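You operate a simulated robot arm through the tools that you are given. There is no shell and no other tool.

You are at the controls of a simulated two-armed robot. One attempt, no reset.

JOB
Wipe up the spill on the top of the check bench with the blue cloth and put it back.

The check looks at the end state, three seconds after you hand in, the way a careful person would. Anything else that was tipped, shoved, dropped, spilled or broken makes it a failure. Flat cloth is picked up by pressing the open fingertips on it (5 to 10 N) and closing them slowly along it; thin cloth reads only 2 to 8 mm in the jaws.

ROBOT AND FRAMES
Two 7-joint arms with two-finger parallel grippers on one trunk, on a base that moves. Base frame: it is fixed to the floor where the robot stands at the start and does not move with it; the origin is under the middle of the robot, x ahead of it, y to its left, z up; the surface under the hand at the start is at about z = 0.88. Readings come in m, degrees, newtons and seconds.
The left shoulder is at the start at [0.02, 0.113, 1.222], the right one opposite. With the tool pointing down near the work surface each hand reaches from about 0.24 to 0.6 m from the robot's upright axis, wherever it stands, measured 20 degrees to its own side. Payload 1.57 kg a hand.
The tool frame of a hand sits at the grasp point between the pads (the TCP): z along the fingers, y along the line on which they close. The tips reach 0.03 m beyond it. Largest opening 0.08 m; finger width 0.017, thickness 0.012; the body of the gripper, 0.04 by 0.082 m, starts 0.08 m behind the TCP.
Orientation is told as [roll, pitch, yaw] about the base's x, y, z axes, in that order, counted from this pose: with the fingers straight down and closing along the base's y, the tool's x points along the base's -x, its y along +y and its z along -z.

CONTROLS
- The arms move only by the tool play_rows. It takes "left_plan", "right_plan" or both (then of equal length, played together; a hand with none holds still); each is a list of rows, each a list of 3 entries, a list of its own where there are three numbers: the shift along the tool's x, y, z in m, then the turn, a rotation vector about the tool's x, y, z in degrees, then the gripper command, from -1 (shut) to 1 (fully open), values between in proportion. In form: [[[dx, dy, dz], [ax, ay, az], grip], ...]. A call has 1 to 20 rows; each row is the pose to reach, as a shift and turn from the pose commanded when the call began, along the tool's axes at that moment. Each row takes 0.2 s and may step no farther than 0.05 m and 8.6 degrees from the row before; otherwise, or with a gripper value out of range, the whole call is refused. A pose out of reach is approached as far as the arm can. The call stops where the force on the tool passes 40 N (or 10 N more than at its start, if that is more) or the arm is blocked; 0.2 s more then pass. Each finger travels about 0.045 m/s and halts on what it meets, pressing with about 25 N; the grip force reading is that of the motor and also rises with nothing between the fingers. The clock runs only during rows and for 0.2 s after the last one: add rows that repeat a pose to give the fingers time. The reply holds the time, the measured pose of the TCP, the force on the tool along the base axes, the opening and the grip force, in the units named above and with some noise, with the torque about the TCP (base axes, N m) and any sound that the robot's microphone picked up.
- Cameras (640 x 400 px; columns grow to the right, rows downward): "scene" is now at [0.1026, 0.021, 1.3516]; the picture's right is [0.24, -0.97, 0.00], its down [-0.50, -0.13, -0.86] and it looks along [0.83, 0.21, -0.52] (base axes); focal length 292 px, centre (320, 200). "left" rides on the left gripper at [0.072, 0.007, -0.122] in its tool frame; the picture's right is [-0.09, 1.00, 0.00], its down [-0.84, -0.08, -0.54] and it looks along [-0.54, -0.05, 0.84] (tool axes); focal length 238 px, centre (320, 200). "right" rides on the right gripper at [0.072, -0.007, -0.122] in its tool frame; the picture's right is [0.09, 1.00, 0.00], its down [-0.84, 0.08, -0.54] and it looks along [-0.54, 0.05, 0.84] (tool axes); focal length 238 px, centre (320, 200). There is no depth. A picture from a camera that has moved, and an enlarged one, comes with that camera's place and axes in the base frame and with its lens. The place of the scene camera against the robot may be out by one fixed shift of up to 0.012 m in any direction.
- get_image(camera): a new picture of that camera. It takes no simulated time.
- move_column(by): moves the trunk up (or, below 0, down) by that many m; the arms and the scene camera ride with it, the base frame stays. It gives what a move gives, with no picture.
- roll_base(legs): drives the robot by 1 to 6 legs, each [ahead, left, turn to the left] in m, m and degrees, along the robot's own axes; the way and the turn of a leg run together, so that a leg with both is an arc; at most 1.5 m and 180 degrees a leg. The arms and the cameras ride along, it lands a little off, and it stops where it bumps. It gives what a move gives.
- aim_head(pan, tilt): turns the head with the scene camera to pan (to the left, within 80 degrees either way) and tilt (down, from -29 to 69), counted from straight ahead of the robot. It gives what a move gives.
- inspect(camera, box): a new picture of the part [left, top, right, bottom] of that camera's present view, enlarged. It takes no simulated time.
- sign_off(): hands the job in; it is judged then, once.

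Places have to be worked out from the pictures, the camera data and where the tool is seen. Open the grippers and draw the arms clear of the work before you hand the job in, unless the task says otherwise.

The tools are called after ">>>" as a command line: name --argument value ..., lists and objects as JSON in quotes. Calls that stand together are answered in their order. play_rows: Moves the arms, as the interface text tells. Its arguments: {"type":"object","properties":{"left_plan":{"type":"array","items":{"type":"array"}},"right_plan":{"type":"array","items":{"type":"array"}}},"required":[]} The other tools are called the same way: move_column (by) moves the trunk up or down; roll_base (legs) drives the base; aim_head (pan, tilt) turns the head that bears the scene camera; get_image (camera) takes a picture; inspect (camera, box) takes an enlarged picture of a part of a camera's view; sign_off () hands the job in.

At the start:

```text
time: 0.0
left_ee_pos: [0.4337, 0.347, 1.1336]
left_tcp_rot: [0.0, 0.0, 0.1]
left_ft_force: [-0.5, 0.1, -0.3]
left_torque: [-0.02, -0.01, 0.01]
left_width: 0.0802
left_grip_force: 0.0
right_ee_pos: [0.4583, -0.0677, 1.0702]
right_tcp_rot: [-0.1, 0.0, 0.0]
right_ft_force: [0.0, -0.5, 0.6]
right_torque: [0.04, -0.01, -0.02]
right_width: 0.0799
right_grip_force: 0.0
trunk travel left (down, up): [-0.275, 0.295]
robot x, y, heading: [0.0005, -0.0, -0.2]
head pan, tilt (commanded): [14.0, 31.1]
```

scene: 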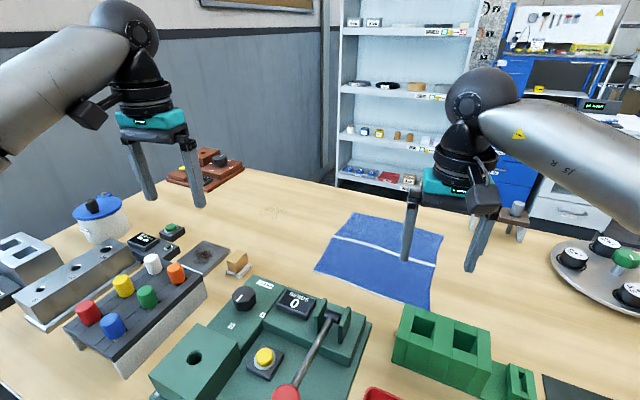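
right: 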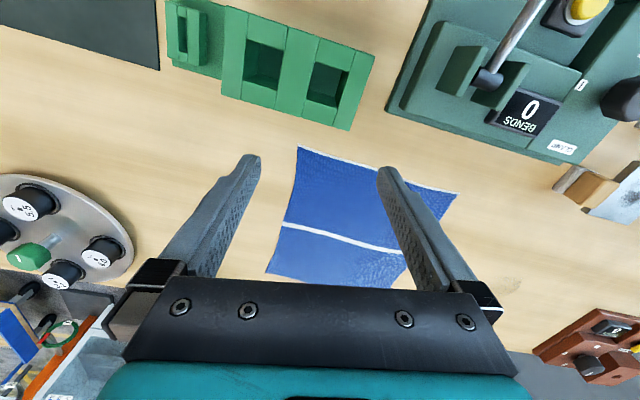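
left: 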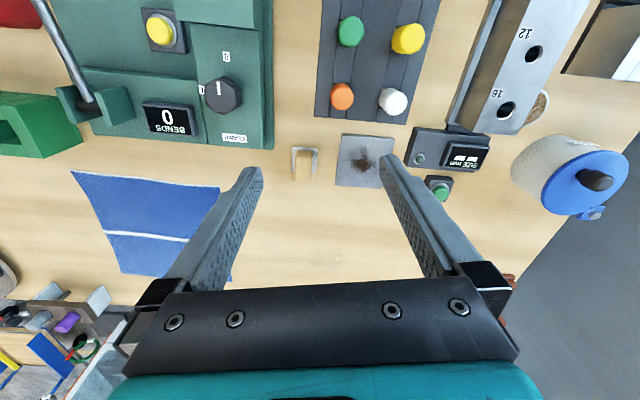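

The pictures show a work table with a blue cloth, a jig, a steel plate with a dark spot, and other furniture beyond. I first need to find out which is the "check bench" and where the spill is, so I look closer at the present views.

>>> inspect --camera "scene" --box '[160, 140, 360, 290]'

>>> inspect --camera "scene" --box '[460, 0, 640, 240]'

>>> inspect --camera "left" --box '[260, 100, 500, 290]'

```text
2.67 times, centred on (260, 215) of scene
camera zoom: at [0.1026, 0.021, 1.3516], right [0.24, -0.97, 0.0], down [-0.5, -0.13, -0.86], along [0.83, 0.21, -0.52], focal length 779 px, centre (480, 160)
```

zoom: 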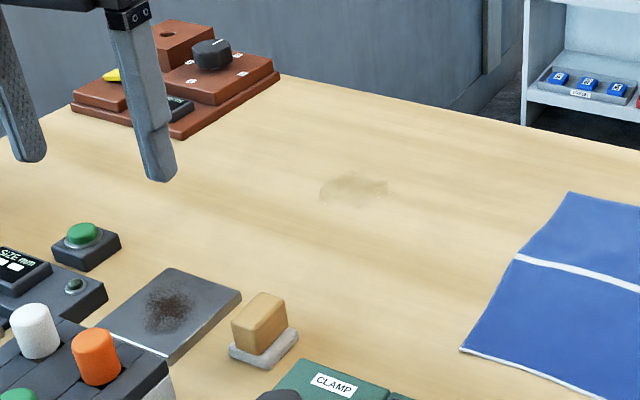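

```text
1.67 times, centred on (550, 120) of scene
camera zoom: at [0.1026, 0.021, 1.3516], right [0.24, -0.97, 0.0], down [-0.5, -0.13, -0.86], along [0.83, 0.21, -0.52], focal length 487 px, centre (-63, 333)
```

zoom: 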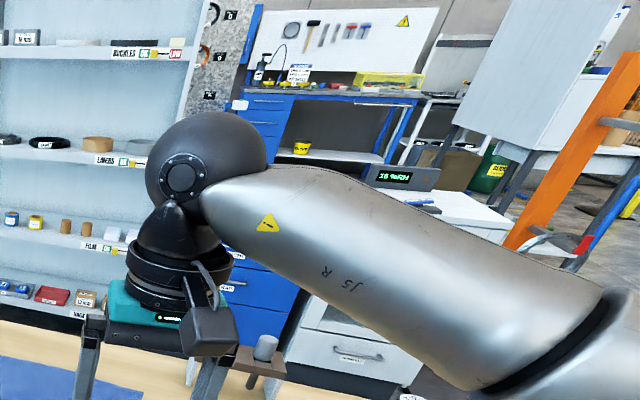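

```text
2.11 times, centred on (380, 195) of left
camera zoom: at [0.3612, 0.3555, 1.2532], right [0.09, 1.0, 0.0], down [0.84, -0.08, 0.54], along [0.54, -0.05, -0.84], focal length 502 px, centre (194, 210)
```

zoom: 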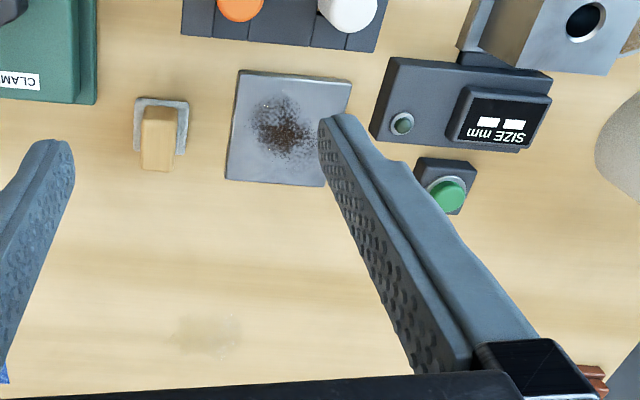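

There's a faint stain on this table, a dusty plate, and behind the right arm a bench with a display. I turn the head to look around the room for a labelled "check bench".

>>> aim_head --pan -40 --tilt 20

>>> get_image --camera "scene"

>>> aim_head --pan -75 --tilt 20

>>> get_image --camera "scene"

>>> aim_head --pan 60 --tilt 25

>>> get_image --camera "scene"

```text
time: 1.2
left_ee_pos: [0.4332, 0.3471, 1.1319]
left_tcp_rot: [0.0, 0.0, 0.0]
left_ft_force: [-0.8, -0.8, -0.3]
left_torque: [0.01, -0.02, 0.06]
left_width: 0.0799
left_grip_force: 0.2
right_ee_pos: [0.4586, -0.0676, 1.0705]
right_tcp_rot: [-0.1, 0.0, -0.1]
right_ft_force: [0.0, -0.5, -0.1]
right_torque: [0.0, 0.02, 0.02]
right_width: 0.0801
right_grip_force: 0.0
trunk travel left (down, up): [-0.275, 0.295]
robot x, y, heading: [0.003, 0.0022, 0.3]
head pan, tilt (commanded): [-40.0, 20.0]
```

```text
taken
camera scene: at [0.0867, -0.0606, 1.3693], right [-0.64, -0.77, 0.0], down [-0.26, 0.22, -0.94], along [0.72, -0.6, -0.34], focal length 292 px, centre (320, 200)
```

scene: 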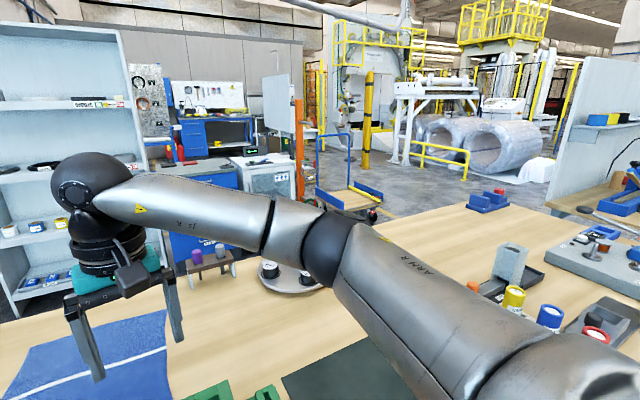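

```text
time: 2.2
left_ee_pos: [0.433, 0.3473, 1.1327]
left_tcp_rot: [0.0, 0.0, -0.1]
left_ft_force: [0.2, -0.1, 0.4]
left_torque: [-0.04, 0.0, 0.01]
left_width: 0.0799
left_grip_force: 0.0
right_ee_pos: [0.457, -0.0666, 1.0699]
right_tcp_rot: [0.1, 0.0, 0.1]
right_ft_force: [0.9, -0.4, 0.4]
right_torque: [0.01, -0.01, 0.0]
right_width: 0.0802
right_grip_force: 0.1
trunk travel left (down, up): [-0.275, 0.295]
robot x, y, heading: [0.0001, 0.0005, 0.1]
head pan, tilt (commanded): [-75.0, 20.0]
```

```text
taken
camera scene: at [0.0395, -0.0907, 1.3693], right [-0.97, -0.26, 0.0], down [-0.09, 0.33, -0.94], along [0.24, -0.91, -0.34], focal length 292 px, centre (320, 200)
```

scene: 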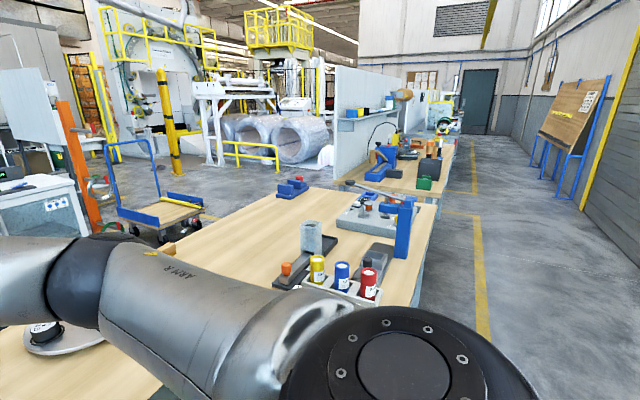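

```text
time: 4.4
left_ee_pos: [0.4336, 0.3468, 1.1314]
left_tcp_rot: [0.1, 0.0, 0.0]
left_ft_force: [-0.2, -0.1, -0.4]
left_torque: [-0.04, -0.02, 0.0]
left_width: 0.0801
left_grip_force: 0.1
right_ee_pos: [0.4581, -0.0668, 1.0701]
right_tcp_rot: [0.0, 0.0, 0.0]
right_ft_force: [-1.4, 0.7, 0.8]
right_torque: [0.0, 0.01, 0.02]
right_width: 0.08
right_grip_force: 0.0
trunk travel left (down, up): [-0.275, 0.295]
robot x, y, heading: [0.0021, -0.0006, 0.2]
head pan, tilt (commanded): [60.0, 25.0]
```

```text
taken
camera scene: at [0.0614, 0.079, 1.3613], right [0.87, -0.5, 0.0], down [-0.21, -0.37, -0.91], along [0.45, 0.78, -0.42], focal length 292 px, centre (320, 200)
```

scene: 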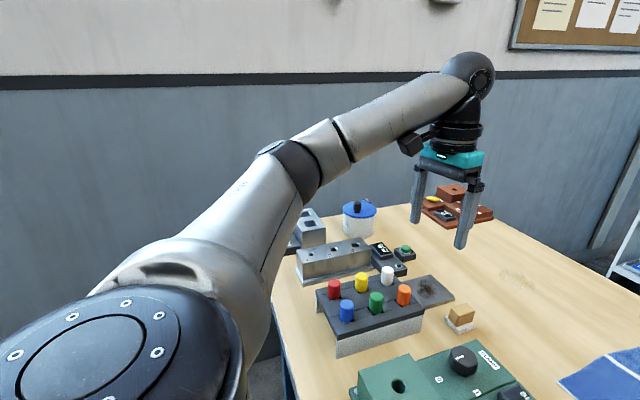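

Several benches stand in a row to the right. I zoom in on them for signs that would name the check bench.

>>> aim_head --pan -75 --tilt 15

>>> inspect --camera "scene" --box '[260, 100, 480, 320]'

>>> inspect --camera "scene" --box '[0, 60, 220, 320]'

>>> inspect --camera "scene" --box '[500, 60, 640, 200]'

>>> aim_head --pan -30 --tilt 15

>>> inspect --camera "scene" --box '[180, 80, 420, 280]'

>>> inspect --camera "scene" --box '[0, 0, 200, 300]'

>>> get_image --camera "scene"

```text
time: 6.6
left_ee_pos: [0.4328, 0.3477, 1.1329]
left_tcp_rot: [0.0, 0.0, 0.1]
left_ft_force: [0.4, 0.5, 0.0]
left_torque: [0.0, -0.02, -0.01]
left_width: 0.0799
left_grip_force: 0.0
right_ee_pos: [0.4581, -0.0673, 1.0696]
right_tcp_rot: [0.1, -0.1, 0.0]
right_ft_force: [0.0, 0.9, -0.9]
right_torque: [-0.01, -0.01, -0.02]
right_width: 0.0797
right_grip_force: 0.0
trunk travel left (down, up): [-0.275, 0.295]
robot x, y, heading: [0.004, -0.0014, -0.2]
head pan, tilt (commanded): [-75.0, 15.0]
```

```text
1.82 times, centred on (370, 210) of scene
camera zoom: at [0.0395, -0.091, 1.3775], right [-0.97, -0.26, 0.0], down [-0.07, 0.25, -0.97], along [0.25, -0.93, -0.26], focal length 531 px, centre (229, 182)
```

zoom: 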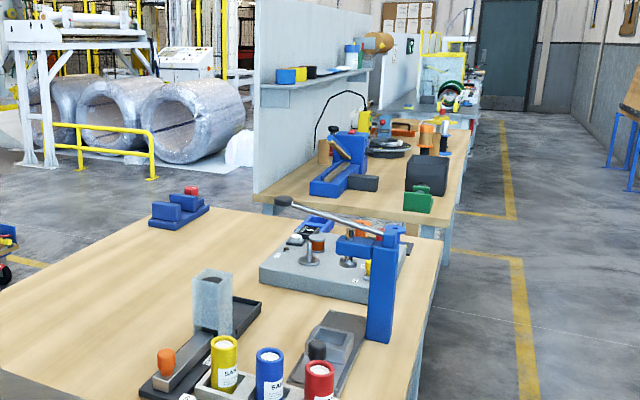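

```text
1.54 times, centred on (110, 190) of scene
camera zoom: at [0.0395, -0.091, 1.3775], right [-0.97, -0.26, 0.0], down [-0.07, 0.25, -0.97], along [0.25, -0.93, -0.26], focal length 449 px, centre (643, 215)
```

zoom: 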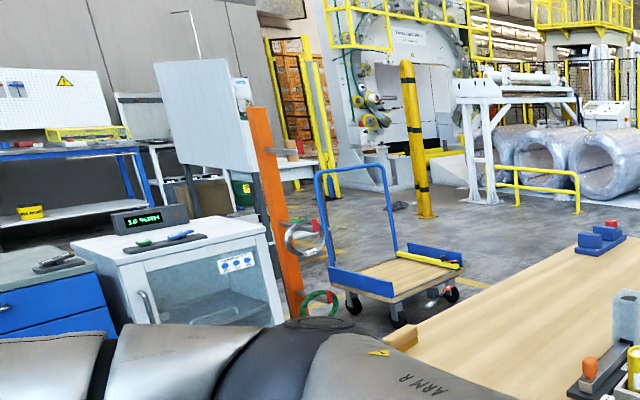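

```text
2.86 times, centred on (570, 130) of scene
camera zoom: at [0.0395, -0.091, 1.3775], right [-0.97, -0.26, 0.0], down [-0.07, 0.25, -0.97], along [0.25, -0.93, -0.26], focal length 835 px, centre (-394, 400)
```

zoom: 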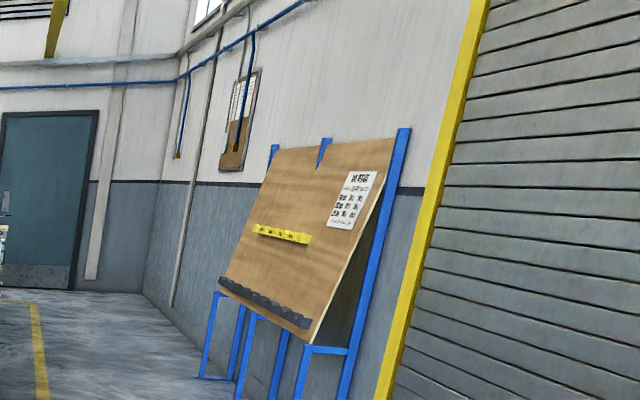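

```text
time: 7.7
left_ee_pos: [0.4334, 0.3464, 1.1324]
left_tcp_rot: [0.0, 0.1, 0.0]
left_ft_force: [-0.5, 0.1, 0.6]
left_torque: [-0.02, 0.01, 0.02]
left_width: 0.0801
left_grip_force: 0.0
right_ee_pos: [0.4572, -0.0673, 1.0697]
right_tcp_rot: [-0.1, 0.1, 0.0]
right_ft_force: [0.1, -0.3, 0.7]
right_torque: [0.01, -0.01, 0.0]
right_width: 0.0799
right_grip_force: 0.0
trunk travel left (down, up): [-0.275, 0.295]
robot x, y, heading: [0.004, -0.0002, -0.3]
head pan, tilt (commanded): [-30.0, 15.0]
```

```text
2.00 times, centred on (300, 180) of scene
camera zoom: at [0.0961, -0.0476, 1.3775], right [-0.5, -0.87, 0.0], down [-0.22, 0.13, -0.97], along [0.84, -0.48, -0.26], focal length 584 px, centre (360, 240)
```

zoom: 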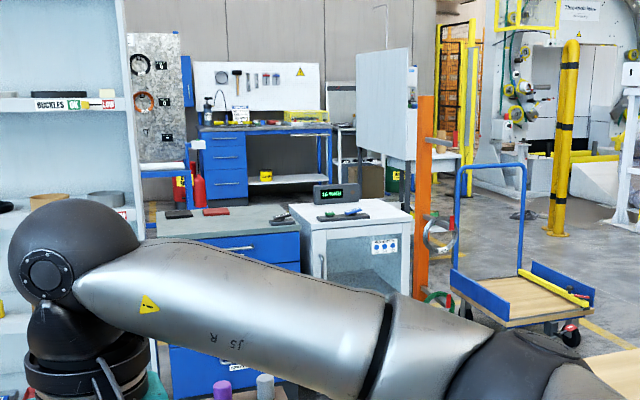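

```text
1.33 times, centred on (100, 150) of scene
camera zoom: at [0.0961, -0.0476, 1.3775], right [-0.5, -0.87, 0.0], down [-0.22, 0.13, -0.97], along [0.84, -0.48, -0.26], focal length 390 px, centre (613, 267)
```

zoom: 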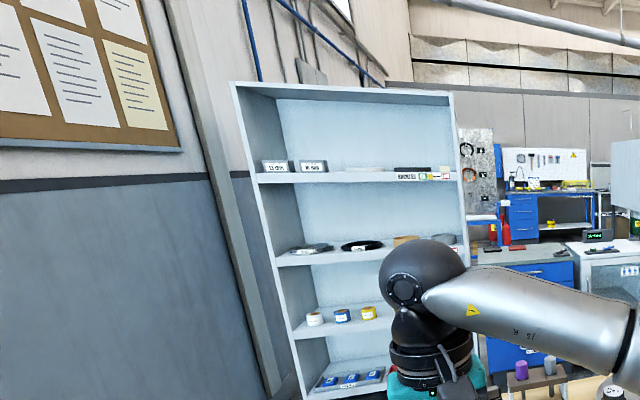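

```text
taken
camera scene: at [0.0961, -0.0476, 1.3775], right [-0.5, -0.87, 0.0], down [-0.22, 0.13, -0.97], along [0.84, -0.48, -0.26], focal length 292 px, centre (320, 200)
```

scene: 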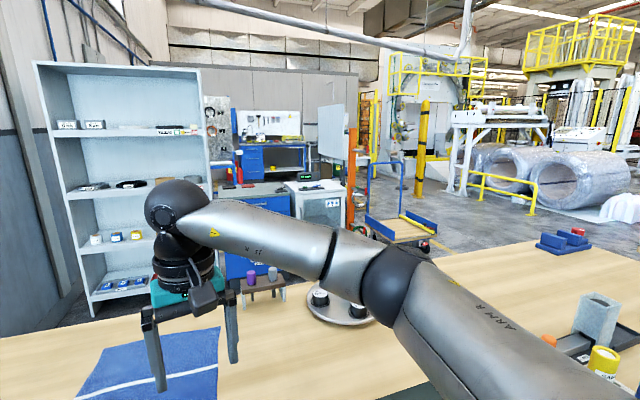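

No sign names a bench yet. I look down over the right of the front table and at the display on the white cabinet to understand where one bench ends and the next starts.

>>> inspect --camera "scene" --box '[270, 160, 350, 230]'

>>> inspect --camera "scene" --box '[200, 160, 300, 300]'

>>> aim_head --pan -30 --tilt 60

>>> get_image --camera "scene"

>>> aim_head --pan 10 --tilt 55

>>> get_image --camera "scene"

>>> aim_head --pan 50 --tilt 50

>>> get_image --camera "scene"

>>> aim_head --pan -78 --tilt 50

>>> get_image --camera "scene"

```text
5.71 times, centred on (310, 195) of scene
camera zoom: at [0.0961, -0.0476, 1.3775], right [-0.5, -0.87, 0.0], down [-0.22, 0.13, -0.97], along [0.84, -0.48, -0.26], focal length 1669 px, centre (377, 229)
```

zoom: 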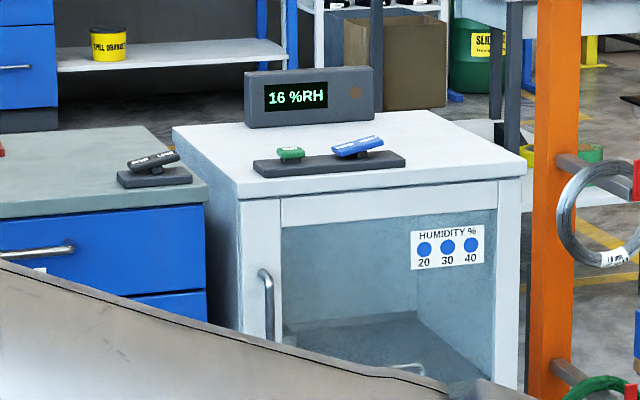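

```text
2.86 times, centred on (250, 230) of scene
camera zoom: at [0.0961, -0.0476, 1.3775], right [-0.5, -0.87, 0.0], down [-0.22, 0.13, -0.97], along [0.84, -0.48, -0.26], focal length 835 px, centre (520, 114)
```

zoom: 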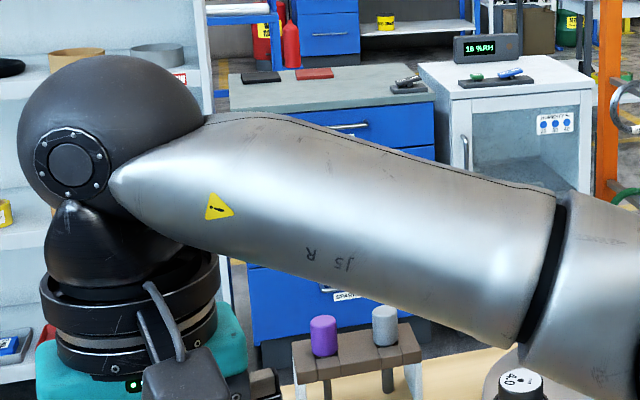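

```text
time: 8.8
left_ee_pos: [0.4331, 0.3471, 1.1321]
left_tcp_rot: [0.0, 0.0, 0.0]
left_ft_force: [0.3, -1.5, -0.1]
left_torque: [-0.01, 0.07, -0.01]
left_width: 0.0801
left_grip_force: 0.0
right_ee_pos: [0.4576, -0.0669, 1.0702]
right_tcp_rot: [0.0, 0.0, 0.0]
right_ft_force: [-0.3, -0.9, -0.1]
right_torque: [0.01, 0.01, 0.0]
right_width: 0.0801
right_grip_force: 0.0
trunk travel left (down, up): [-0.275, 0.295]
robot x, y, heading: [0.0025, 0.0018, 0.1]
head pan, tilt (commanded): [-30.0, 60.0]
```

```text
taken
camera scene: at [0.0731, -0.0341, 1.3112], right [-0.5, -0.87, 0.0], down [-0.75, 0.43, -0.5], along [0.43, -0.25, -0.87], focal length 292 px, centre (320, 200)
```

scene: 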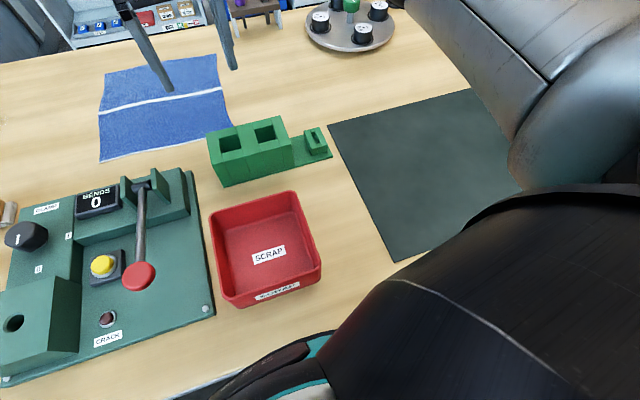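

```text
time: 9.9
left_ee_pos: [0.434, 0.3465, 1.1323]
left_tcp_rot: [0.1, 0.0, -0.1]
left_ft_force: [-0.6, 0.1, 0.4]
left_torque: [0.02, -0.06, 0.0]
left_width: 0.0799
left_grip_force: 0.1
right_ee_pos: [0.4573, -0.0678, 1.0691]
right_tcp_rot: [0.0, -0.1, 0.0]
right_ft_force: [0.3, 0.0, -0.9]
right_torque: [-0.02, 0.0, -0.01]
right_width: 0.0799
right_grip_force: 0.0
trunk travel left (down, up): [-0.275, 0.295]
robot x, y, heading: [-0.0026, -0.0015, -0.0]
head pan, tilt (commanded): [10.0, 55.0]
```

```text
taken
camera scene: at [0.0863, 0.0116, 1.3172], right [0.17, -0.98, 0.0], down [-0.81, -0.14, -0.57], along [0.56, 0.1, -0.82], focal length 292 px, centre (320, 200)
```

scene: 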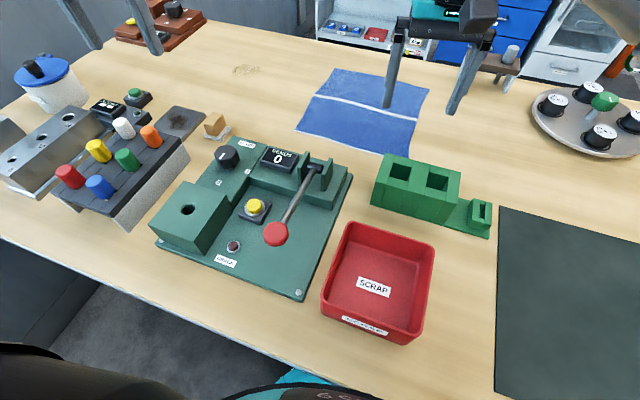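

```text
time: 11.0
left_ee_pos: [0.4334, 0.346, 1.1323]
left_tcp_rot: [0.1, 0.0, 0.0]
left_ft_force: [-0.3, 0.1, 0.0]
left_torque: [0.0, 0.03, 0.03]
left_width: 0.0801
left_grip_force: 0.0
right_ee_pos: [0.458, -0.0678, 1.0707]
right_tcp_rot: [0.0, 0.0, 0.0]
right_ft_force: [0.0, 0.2, 0.3]
right_torque: [0.02, 0.0, -0.02]
right_width: 0.0796
right_grip_force: 0.1
trunk travel left (down, up): [-0.275, 0.295]
robot x, y, heading: [-0.0026, -0.0012, 0.1]
head pan, tilt (commanded): [50.0, 50.0]
```

```text
taken
camera scene: at [0.0649, 0.0581, 1.3237], right [0.77, -0.64, 0.0], down [-0.49, -0.59, -0.64], along [0.41, 0.49, -0.77], focal length 292 px, centre (320, 200)
```

scene: 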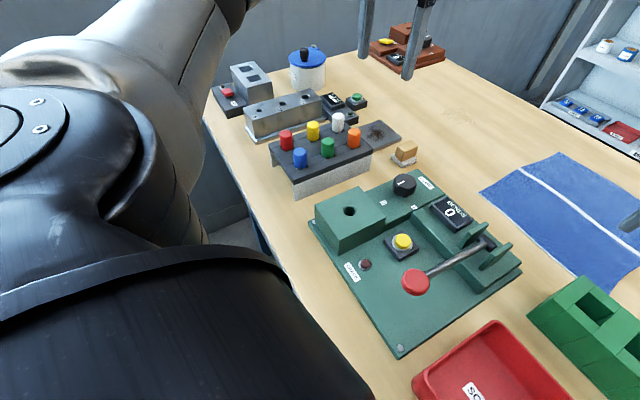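

```text
time: 13.1
left_ee_pos: [0.4333, 0.3471, 1.1326]
left_tcp_rot: [-0.1, 0.0, 0.0]
left_ft_force: [-0.4, 0.2, 0.3]
left_torque: [0.03, 0.0, 0.0]
left_width: 0.08
left_grip_force: 0.1
right_ee_pos: [0.4583, -0.0668, 1.0703]
right_tcp_rot: [0.0, 0.0, 0.1]
right_ft_force: [0.4, -0.3, 0.5]
right_torque: [-0.03, 0.02, 0.0]
right_width: 0.08
right_grip_force: 0.0
trunk travel left (down, up): [-0.275, 0.295]
robot x, y, heading: [-0.0015, -0.0009, -0.0]
head pan, tilt (commanded): [-78.0, 50.0]
```

```text
taken
camera scene: at [0.0314, -0.0761, 1.3238], right [-0.98, -0.21, 0.0], down [-0.16, 0.75, -0.64], along [0.13, -0.63, -0.77], focal length 292 px, centre (320, 200)
```

scene: 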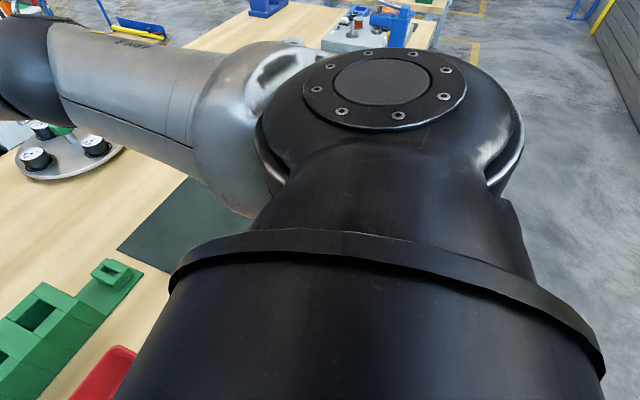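

The front table carries a bend tester, a scrap box, and the blue cloth, and it has a faint stain around (0.75, 0.34). Before deciding, I look at that stain closely and look left-behind to see whether the robot has room to back off and view the other benches and their labels.

>>> aim_head --pan 79 --tilt 25

>>> get_image --camera "scene"

>>> aim_head --pan -79 --tilt 0

>>> get_image --camera "scene"

>>> inspect --camera "scene" --box '[320, 180, 480, 360]'

>>> aim_head --pan 24 --tilt 32

>>> inspect --camera "scene" --box '[280, 170, 360, 230]'

>>> get_image --camera "scene"

```text
time: 15.5
left_ee_pos: [0.4337, 0.3474, 1.1319]
left_tcp_rot: [0.0, -0.1, 0.1]
left_ft_force: [-0.3, 0.1, 0.2]
left_torque: [-0.04, 0.01, 0.02]
left_width: 0.0797
left_grip_force: 0.0
right_ee_pos: [0.458, -0.0666, 1.072]
right_tcp_rot: [0.0, -0.1, 0.0]
right_ft_force: [0.6, -0.8, 0.5]
right_torque: [0.04, 0.0, -0.02]
right_width: 0.0799
right_grip_force: 0.0
trunk travel left (down, up): [-0.275, 0.295]
robot x, y, heading: [-0.0027, -0.0039, -0.2]
head pan, tilt (commanded): [79.0, 25.0]
```

```text
taken
camera scene: at [0.0329, 0.0896, 1.3612], right [0.98, -0.19, 0.0], down [-0.08, -0.41, -0.91], along [0.17, 0.89, -0.42], focal length 292 px, centre (320, 200)
```

scene: 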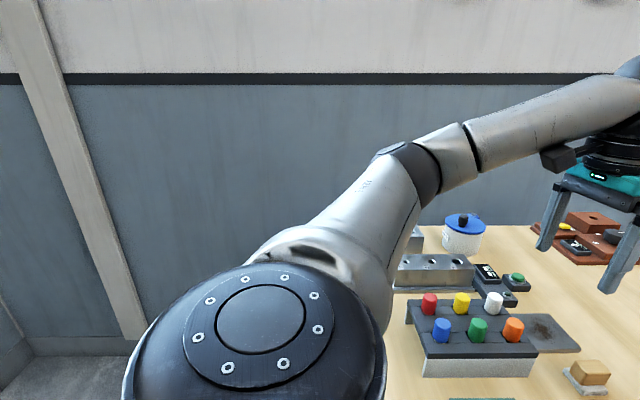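

```text
time: 17.9
left_ee_pos: [0.4334, 0.3468, 1.1335]
left_tcp_rot: [0.0, -0.1, 0.0]
left_ft_force: [-0.1, 0.1, 0.3]
left_torque: [0.0, -0.03, 0.0]
left_width: 0.0801
left_grip_force: 0.1
right_ee_pos: [0.4576, -0.0671, 1.0708]
right_tcp_rot: [-0.1, 0.1, 0.0]
right_ft_force: [0.3, 0.2, 0.0]
right_torque: [-0.01, 0.04, 0.02]
right_width: 0.0801
right_grip_force: 0.0
trunk travel left (down, up): [-0.275, 0.295]
robot x, y, heading: [0.0017, 0.0022, -0.1]
head pan, tilt (commanded): [-79.0, 0.0]
```

```text
taken
camera scene: at [0.0325, -0.0891, 1.4016], right [-0.98, -0.19, 0.0], down [0.0, 0.0, -1.0], along [0.19, -0.98, 0.0], focal length 292 px, centre (320, 200)
```

scene: 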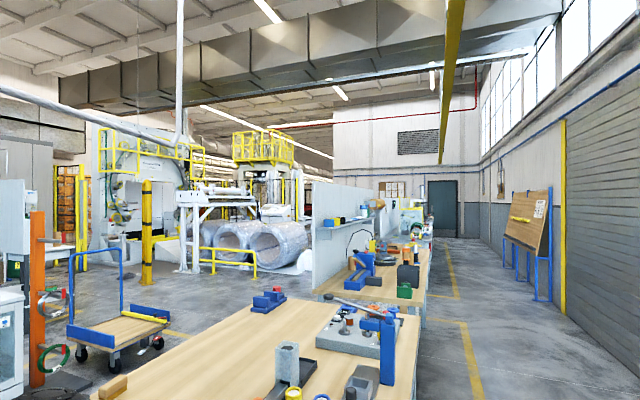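

```text
2.22 times, centred on (400, 270) of scene
camera zoom: at [0.0325, -0.0891, 1.4016], right [-0.98, -0.19, 0.0], down [0.0, 0.0, -1.0], along [0.19, -0.98, 0.0], focal length 649 px, centre (142, 44)
```

zoom: 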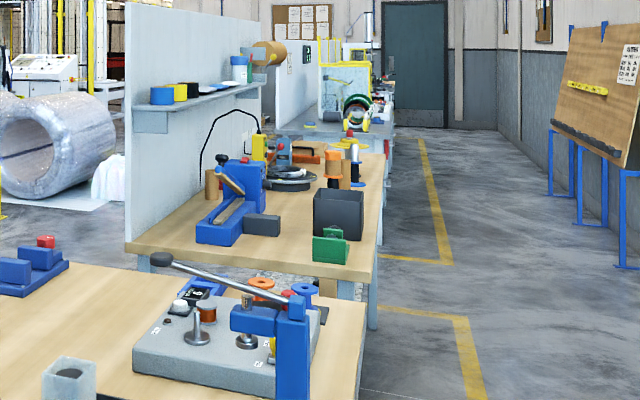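

```text
time: 19.7
left_ee_pos: [0.4325, 0.3469, 1.1326]
left_tcp_rot: [0.0, 0.0, 0.1]
left_ft_force: [-0.8, -0.4, 0.3]
left_torque: [0.02, -0.02, 0.0]
left_width: 0.0799
left_grip_force: 0.1
right_ee_pos: [0.4582, -0.0678, 1.0691]
right_tcp_rot: [0.0, 0.1, 0.0]
right_ft_force: [-0.1, 0.7, 0.6]
right_torque: [0.0, -0.01, -0.01]
right_width: 0.08
right_grip_force: 0.1
trunk travel left (down, up): [-0.275, 0.295]
robot x, y, heading: [-0.0028, 0.003, -0.1]
head pan, tilt (commanded): [24.0, 32.0]
```

```text
6.67 times, centred on (320, 200) of scene
camera zoom: at [0.0972, 0.0356, 1.3502], right [0.41, -0.91, 0.0], down [-0.48, -0.22, -0.85], along [0.78, 0.34, -0.53], focal length 1948 px, centre (320, 200)
```

zoom: 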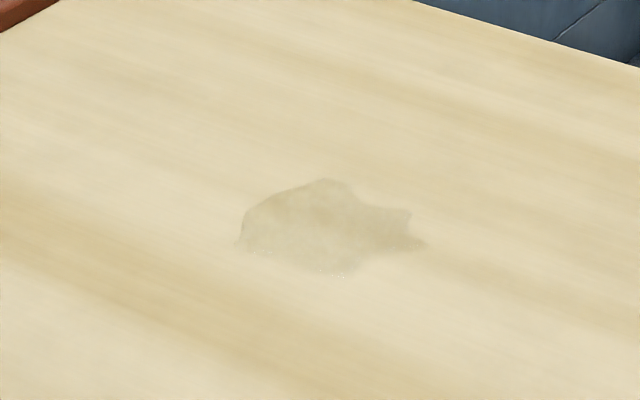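

```text
taken
camera scene: at [0.0972, 0.0356, 1.3502], right [0.41, -0.91, 0.0], down [-0.48, -0.22, -0.85], along [0.78, 0.34, -0.53], focal length 292 px, centre (320, 200)
```

scene: 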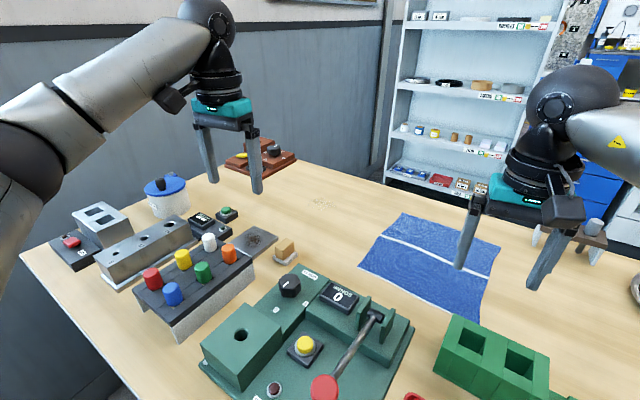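

The patch at about (0.77, 0.32) is a wet puddle about 8 cm across, and the blue cloth is centred near (0.68, 0.0). I look steeply down to see how the bench's front edge runs and how close the robot stands.

>>> aim_head --pan 0 --tilt 69

>>> get_image --camera "scene"

>>> aim_head --pan 35 --tilt 69

>>> get_image --camera "scene"

>>> aim_head --pan -10 --tilt 35

>>> get_image --camera "scene"

```text
time: 20.8
left_ee_pos: [0.4333, 0.3462, 1.134]
left_tcp_rot: [0.0, 0.1, 0.0]
left_ft_force: [-0.1, -0.3, -0.4]
left_torque: [0.03, -0.01, -0.01]
left_width: 0.0796
left_grip_force: 0.1
right_ee_pos: [0.4569, -0.0682, 1.07]
right_tcp_rot: [0.1, 0.0, 0.0]
right_ft_force: [0.2, 0.8, -0.4]
right_torque: [-0.03, -0.01, -0.01]
right_width: 0.0798
right_grip_force: 0.0
trunk travel left (down, up): [-0.275, 0.295]
robot x, y, heading: [-0.0015, 0.0019, 0.0]
head pan, tilt (commanded): [0.0, 68.8]
```

```text
taken
camera scene: at [0.0713, -0.0008, 1.3018], right [0.0, -1.0, 0.0], down [-0.93, 0.0, -0.36], along [0.36, 0.0, -0.93], focal length 292 px, centre (320, 200)
```

scene: 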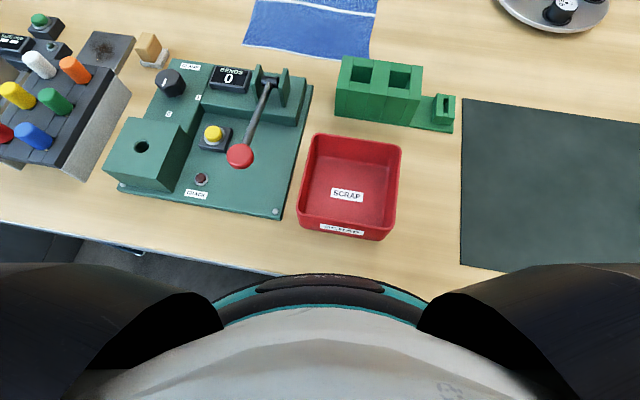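

```text
time: 21.8
left_ee_pos: [0.4334, 0.347, 1.1327]
left_tcp_rot: [0.0, 0.1, 0.0]
left_ft_force: [-0.3, 0.6, 0.8]
left_torque: [0.02, -0.01, 0.0]
left_width: 0.0799
left_grip_force: 0.1
right_ee_pos: [0.4574, -0.0677, 1.0706]
right_tcp_rot: [0.0, 0.0, 0.0]
right_ft_force: [0.6, 0.8, 0.9]
right_torque: [0.01, 0.04, 0.0]
right_width: 0.0799
right_grip_force: 0.0
trunk travel left (down, up): [-0.275, 0.295]
robot x, y, heading: [-0.0009, -0.0006, -0.2]
head pan, tilt (commanded): [35.0, 68.8]
```

```text
taken
camera scene: at [0.0611, 0.0312, 1.3018], right [0.57, -0.82, 0.0], down [-0.76, -0.53, -0.36], along [0.3, 0.21, -0.93], focal length 292 px, centre (320, 200)
```

scene: 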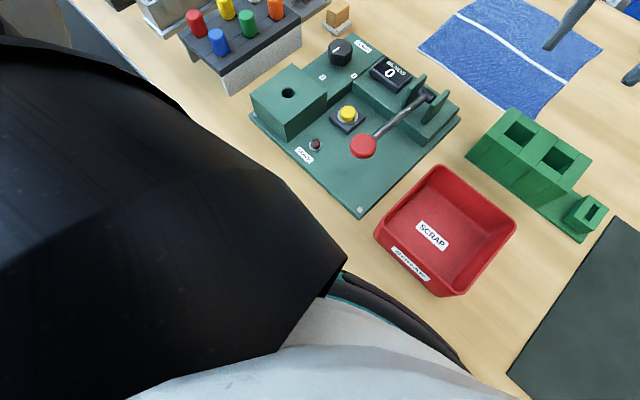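

```text
time: 22.9
left_ee_pos: [0.4345, 0.3471, 1.1322]
left_tcp_rot: [0.0, 0.0, 0.0]
left_ft_force: [0.3, -0.7, 0.5]
left_torque: [-0.02, -0.02, 0.01]
left_width: 0.08
left_grip_force: 0.2
right_ee_pos: [0.4585, -0.0676, 1.0699]
right_tcp_rot: [0.1, 0.0, -0.1]
right_ft_force: [-0.5, 0.4, 0.9]
right_torque: [0.02, -0.02, 0.02]
right_width: 0.08
right_grip_force: 0.0
trunk travel left (down, up): [-0.275, 0.295]
robot x, y, heading: [-0.0005, -0.0004, 0.2]
head pan, tilt (commanded): [-10.0, 35.0]
```

```text
taken
camera scene: at [0.102, -0.016, 1.3454], right [-0.17, -0.98, 0.0], down [-0.57, 0.1, -0.82], along [0.81, -0.14, -0.57], focal length 292 px, centre (320, 200)
```

scene: 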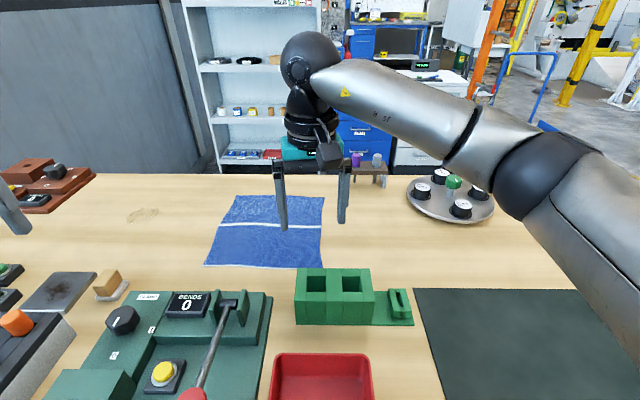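

The bench's front edge runs about 10.5° askew to the robot, with the robot's axis about 0.10 m from it; spill and cloth both lie about 0.66–0.69 m deep. I raise the trunk for clearance, turn square to the bench and shift left so that the left shoulder sits between the cloth and the spill.

>>> move_column --by 0.1

>>> roll_base --legs '[[0, 0, -10.5], [0, 0.19, 0]]'

>>> aim_head --pan 20 --tilt 40

>>> get_image --camera "scene"

>>> get_image --camera "left"

```text
time: 24.2
left_ee_pos: [0.4339, 0.3475, 1.2312]
left_tcp_rot: [0.0, 0.0, 0.0]
left_ft_force: [-0.6, 0.0, -0.1]
left_torque: [0.01, -0.01, -0.01]
left_width: 0.0799
left_grip_force: 0.0
right_ee_pos: [0.458, -0.0678, 1.1707]
right_tcp_rot: [0.0, 0.0, 0.0]
right_ft_force: [-0.3, -0.2, 1.6]
right_torque: [-0.03, -0.02, -0.02]
right_width: 0.0798
right_grip_force: 0.1
trunk travel left (down, up): [-0.375, 0.195]
robot x, y, heading: [-0.0019, -0.003, 0.2]
head pan, tilt (commanded): [-10.0, 35.0]
```

```text
time: 26.5
left_ee_pos: [0.525, 0.4506, 1.2321]
left_tcp_rot: [-0.1, 0.0, -10.4]
left_ft_force: [0.4, -0.7, -0.3]
left_torque: [-0.02, -0.02, 0.01]
left_width: 0.0802
left_grip_force: 0.1
right_ee_pos: [0.472, 0.04, 1.1705]
right_tcp_rot: [0.0, 0.0, -10.6]
right_ft_force: [0.1, 1.4, -0.5]
right_torque: [-0.02, -0.03, 0.05]
right_width: 0.0798
right_grip_force: 0.1
trunk travel left (down, up): [-0.375, 0.195]
robot x, y, heading: [0.0382, 0.1917, -10.4]
head pan, tilt (commanded): [-10.0, 35.0]
```

```text
time: 27.4
left_ee_pos: [0.5235, 0.4502, 1.2327]
left_tcp_rot: [-0.1, 0.0, -10.3]
left_ft_force: [0.5, -0.7, -0.2]
left_torque: [0.0, -0.02, 0.04]
left_width: 0.0799
left_grip_force: 0.1
right_ee_pos: [0.4719, 0.0385, 1.1696]
right_tcp_rot: [0.0, 0.0, -10.6]
right_ft_force: [0.8, -0.3, 0.6]
right_torque: [0.0, 0.0, -0.01]
right_width: 0.0801
right_grip_force: 0.1
trunk travel left (down, up): [-0.375, 0.195]
robot x, y, heading: [0.0348, 0.1883, -10.2]
head pan, tilt (commanded): [20.0, 40.0]
```

```text
taken
camera scene: at [0.1337, 0.1994, 1.4379], right [0.17, -0.99, 0.0], down [-0.63, -0.11, -0.77], along [0.76, 0.13, -0.64], focal length 292 px, centre (320, 200)
```

scene: 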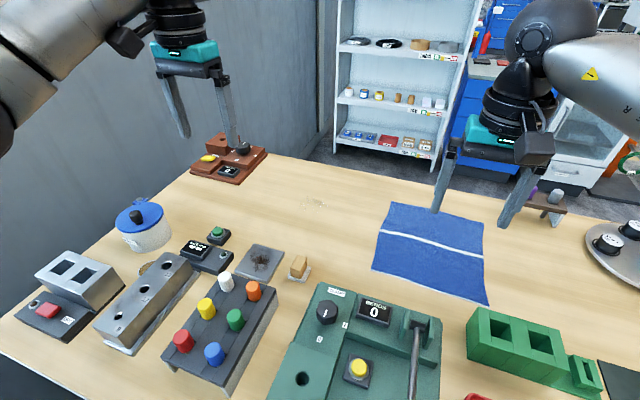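

```text
taken
camera left: at [0.4539, 0.4721, 1.3533], right [0.27, 0.96, 0.0], down [0.81, -0.23, 0.54], along [0.52, -0.15, -0.84], focal length 238 px, centre (320, 200)
```

left: 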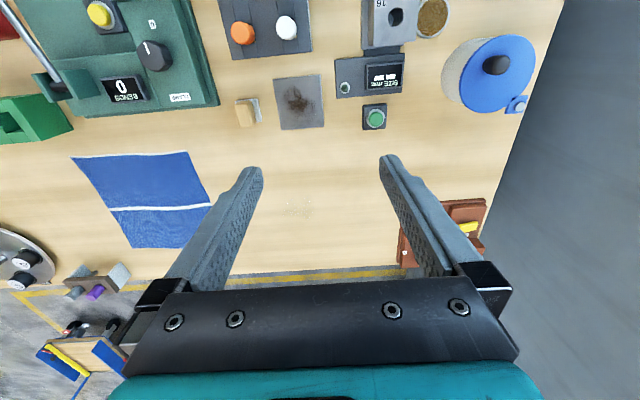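

Now square to the bench at roughly (0.035, 0.19). The left hand camera and scene camera agree on the spill within about 2 cm; I take a zoom of the spill and then test the left arm's reach with the tool tilted forward.

>>> inspect --camera "left" --box '[250, 170, 350, 240]'

>>> inspect --camera "scene" --box '[260, 160, 360, 240]'

>>> inspect --camera "scene" --box '[350, 180, 510, 320]'

```text
5.71 times, centred on (300, 205) of left
camera zoom: at [0.4539, 0.4721, 1.3533], right [0.27, 0.96, 0.0], down [0.81, -0.23, 0.54], along [0.52, -0.15, -0.84], focal length 1362 px, centre (434, 171)
```

zoom: 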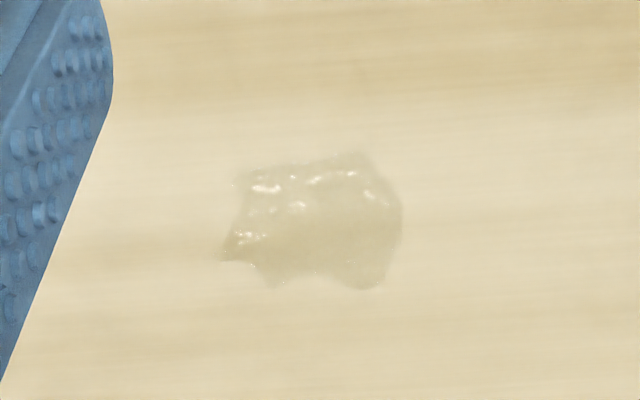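

```text
5.00 times, centred on (310, 200) of scene
camera zoom: at [0.1337, 0.1994, 1.4379], right [0.17, -0.99, 0.0], down [-0.63, -0.11, -0.77], along [0.76, 0.13, -0.64], focal length 1461 px, centre (370, 200)
```

zoom: 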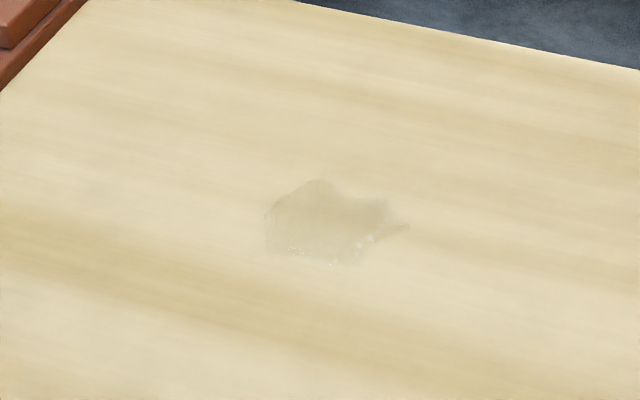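

```text
2.86 times, centred on (430, 250) of scene
camera zoom: at [0.1337, 0.1994, 1.4379], right [0.17, -0.99, 0.0], down [-0.63, -0.11, -0.77], along [0.76, 0.13, -0.64], focal length 835 px, centre (6, 57)
```

zoom: 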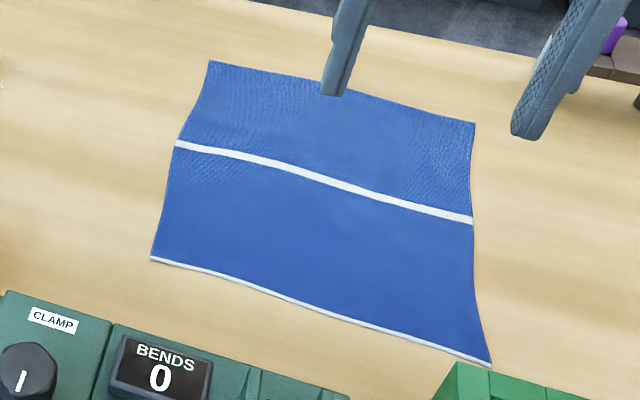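

The spill centre is about (0.758, 0.332) by the hand camera. I lower the trunk back to its start height, then try the left arm hovering over the spill tilted 40° forward, while pulling the right arm back out of the way.

>>> play_rows --right_plan '[[[0.01, -0.03, -0.02], [0, 0, 0], 1], [[0.02, -0.06, -0.04], [0, 0, 0], 1], [[0.03, -0.09, -0.06], [0, 0, 0], 1], [[0.045, -0.12, -0.07], [0, 0, 0], 1], [[0.06, -0.15, -0.08], [0, 0, 0], 1], [[0.08, -0.18, -0.08], [0, 0, 0], 1]]'

>>> move_column --by -0.1

>>> play_rows --left_plan '[[[-0.0315, -0.0092, 0.0125], [0, -5, 0], 1], [[-0.063, -0.0184, 0.025], [0, -10, 0], 1], [[-0.0945, -0.0276, 0.0375], [0, -15, 0], 1], [[-0.126, -0.0368, 0.05], [0, -20, 0], 1], [[-0.1575, -0.046, 0.0625], [0, -25, 0], 1], [[-0.189, -0.0552, 0.075], [0, -30, 0], 1], [[-0.2205, -0.0644, 0.0875], [0, -35, 0], 1], [[-0.252, -0.0737, 0.1], [0, -40, 0], 1], [[-0.252, -0.0737, 0.1], [0, -40, 0], 1]]'

>>> get_image --camera "scene"

>>> get_image --camera "left"

```text
time: 28.8
left_ee_pos: [0.524, 0.4509, 1.2335]
left_tcp_rot: [0.0, -0.1, -10.4]
left_ft_force: [-0.1, -0.5, 1.1]
left_torque: [-0.01, -0.03, 0.0]
left_width: 0.0801
left_grip_force: 0.0
right_ee_pos: [0.3611, -0.1263, 1.2501]
right_tcp_rot: [0.0, 0.0, -10.5]
right_ft_force: [-0.5, 0.0, -0.3]
right_torque: [0.02, -0.02, 0.02]
right_width: 0.08
right_grip_force: 0.1
trunk travel left (down, up): [-0.375, 0.195]
robot x, y, heading: [0.0333, 0.1864, -10.5]
head pan, tilt (commanded): [20.0, 40.0]
```

```text
time: 30.2
left_ee_pos: [0.523, 0.45, 1.1327]
left_tcp_rot: [0.0, -0.1, -10.4]
left_ft_force: [-1.9, 0.4, -0.2]
left_torque: [-0.02, 0.01, -0.01]
left_width: 0.0802
left_grip_force: 0.0
right_ee_pos: [0.3625, -0.1251, 1.1497]
right_tcp_rot: [-0.1, 0.0, -10.5]
right_ft_force: [-0.3, 0.7, 1.1]
right_torque: [0.01, -0.02, -0.02]
right_width: 0.0798
right_grip_force: 0.0
trunk travel left (down, up): [-0.275, 0.295]
robot x, y, heading: [0.0384, 0.19, -10.4]
head pan, tilt (commanded): [20.0, 40.0]
```

```text
time: 32.2
left_ee_pos: [0.7588, 0.3322, 1.0355]
left_tcp_rot: [0.1, -40.1, -10.4]
left_ft_force: [-0.6, -0.8, -0.3]
left_torque: [0.02, -0.02, 0.0]
left_width: 0.0799
left_grip_force: 0.0
right_ee_pos: [0.3616, -0.1265, 1.1506]
right_tcp_rot: [0.0, 0.0, -10.5]
right_ft_force: [1.2, 0.2, 0.0]
right_torque: [0.01, 0.02, 0.04]
right_width: 0.0802
right_grip_force: 0.1
trunk travel left (down, up): [-0.275, 0.295]
robot x, y, heading: [0.0362, 0.1856, -10.4]
head pan, tilt (commanded): [20.0, 40.0]
```

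```text
taken
camera scene: at [0.1335, 0.1997, 1.338], right [0.17, -0.99, 0.0], down [-0.63, -0.11, -0.77], along [0.76, 0.13, -0.64], focal length 292 px, centre (320, 200)
```

scene: 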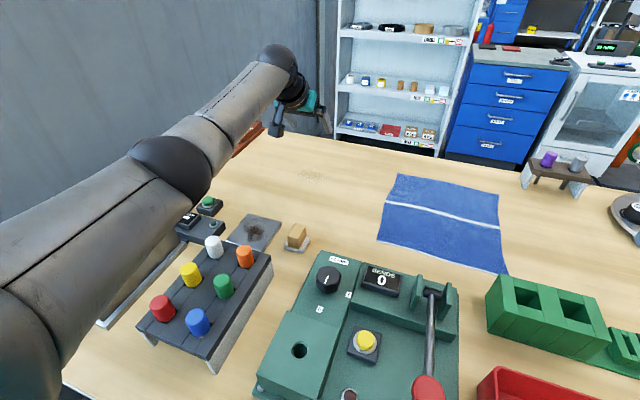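

```text
taken
camera left: at [0.6277, 0.3657, 1.0808], right [0.25, 0.97, 0.06], down [0.27, -0.13, 0.95], along [0.93, -0.22, -0.3], focal length 238 px, centre (320, 200)
```

left: 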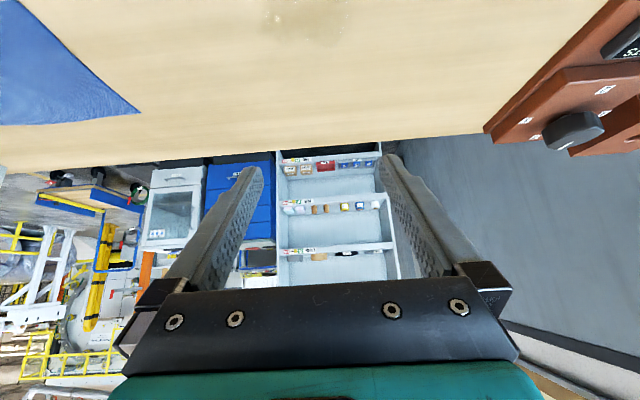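

The tilted reach works (hand at (0.759, 0.332), tilt 40°). Cloth corners come out about FL(0.82,0.10), FR(0.77,-0.14), NR(0.51,-0.09), NL(0.565,0.15); I move the left hand to hover over the middle of the cloth's left side, about 3 cm in from that edge.

>>> play_rows --left_plan '[[[0.0125, -0.041, 0.0038], [0, 0, 0], 0.25], [[0.025, -0.082, 0.0075], [0, 0, 0], 0.25], [[0.0375, -0.123, 0.0113], [0, 0, 0], 0.25], [[0.05, -0.165, 0.015], [0, 0, 0], 0.25], [[0.0625, -0.206, 0.0188], [0, 0, 0], 0.25], [[0.075, -0.247, 0.0226], [0, 0, 0], 0.25], [[0.075, -0.247, 0.0226], [0, 0, 0], 0.25]]'

>>> get_image --camera "scene"

>>> get_image --camera "left"

```text
time: 33.8
left_ee_pos: [0.673, 0.0994, 0.9662]
left_tcp_rot: [-0.1, -40.0, -10.4]
left_ft_force: [-0.3, 0.6, -0.5]
left_torque: [0.0, 0.01, -0.02]
left_width: 0.0502
left_grip_force: 0.1
right_ee_pos: [0.3632, -0.1249, 1.1504]
right_tcp_rot: [0.0, -0.1, -10.5]
right_ft_force: [-0.4, 0.4, -0.3]
right_torque: [0.01, 0.03, 0.01]
right_width: 0.0801
right_grip_force: 0.1
trunk travel left (down, up): [-0.275, 0.295]
robot x, y, heading: [0.0378, 0.1878, -10.6]
head pan, tilt (commanded): [20.0, 40.0]
```

```text
taken
camera scene: at [0.1337, 0.1997, 1.3379], right [0.17, -0.99, 0.0], down [-0.63, -0.11, -0.77], along [0.76, 0.13, -0.64], focal length 292 px, centre (320, 200)
```

scene: 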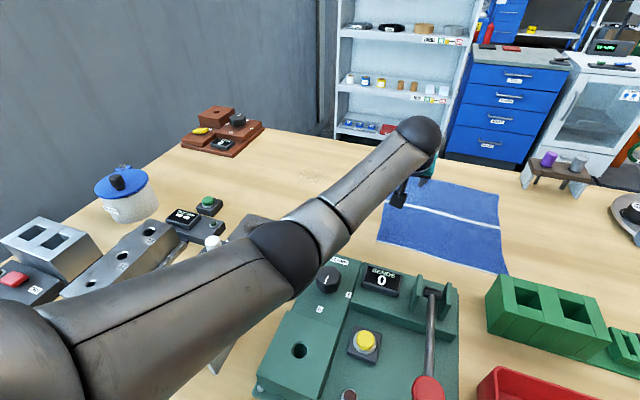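

```text
taken
camera left: at [0.5423, 0.1314, 1.0129], right [0.25, 0.97, 0.06], down [0.27, -0.13, 0.95], along [0.93, -0.22, -0.3], focal length 238 px, centre (320, 200)
```

left: 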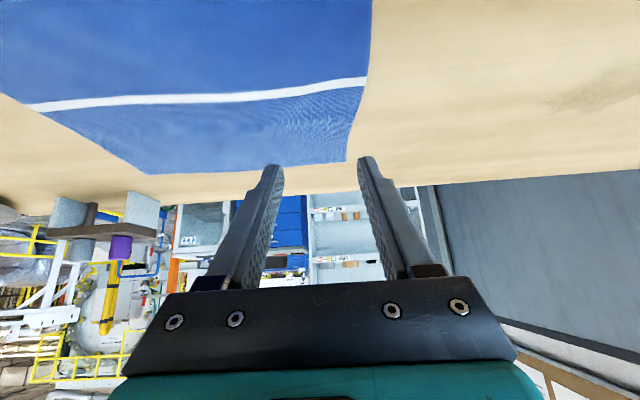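

The hand camera shows the cloth's left edge at about y=0.136 here, so the closed pinch will sit about 4 cm in from it. I descend 4.5 cm straight down toward the cloth.

>>> play_rows --left_plan '[[[0.0096, 0, 0.0115], [0, 0, 0], 0.25], [[0.0193, 0, 0.023], [0, 0, 0], 0.25], [[0.0289, 0, 0.0345], [0, 0, 0], 0.25], [[0.0289, 0, 0.0345], [0, 0, 0], 0.25]]'

>>> get_image --camera "left"

```text
time: 34.8
left_ee_pos: [0.6713, 0.0978, 0.9215]
left_tcp_rot: [0.0, -40.0, -10.4]
left_ft_force: [0.3, 0.6, -0.3]
left_torque: [-0.02, -0.01, -0.04]
left_width: 0.0496
left_grip_force: 0.2
right_ee_pos: [0.3617, -0.1254, 1.1497]
right_tcp_rot: [-0.1, 0.0, -10.5]
right_ft_force: [-0.2, -0.4, 1.0]
right_torque: [0.0, 0.02, 0.03]
right_width: 0.0801
right_grip_force: 0.1
trunk travel left (down, up): [-0.275, 0.295]
robot x, y, heading: [0.0324, 0.1893, -10.4]
head pan, tilt (commanded): [20.0, 40.0]
```

```text
taken
camera left: at [0.5415, 0.1299, 0.9676], right [0.25, 0.97, 0.06], down [0.27, -0.13, 0.95], along [0.93, -0.22, -0.3], focal length 238 px, centre (320, 200)
```

left: 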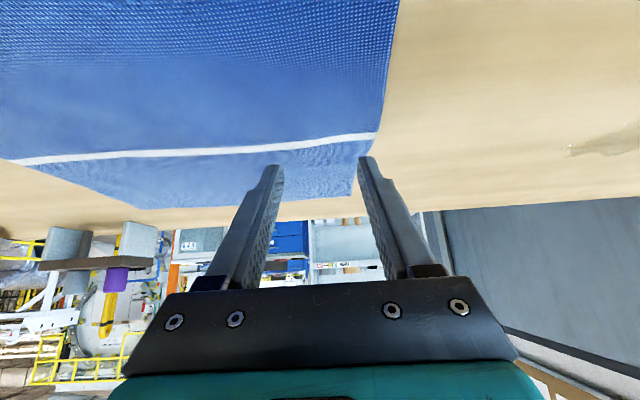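

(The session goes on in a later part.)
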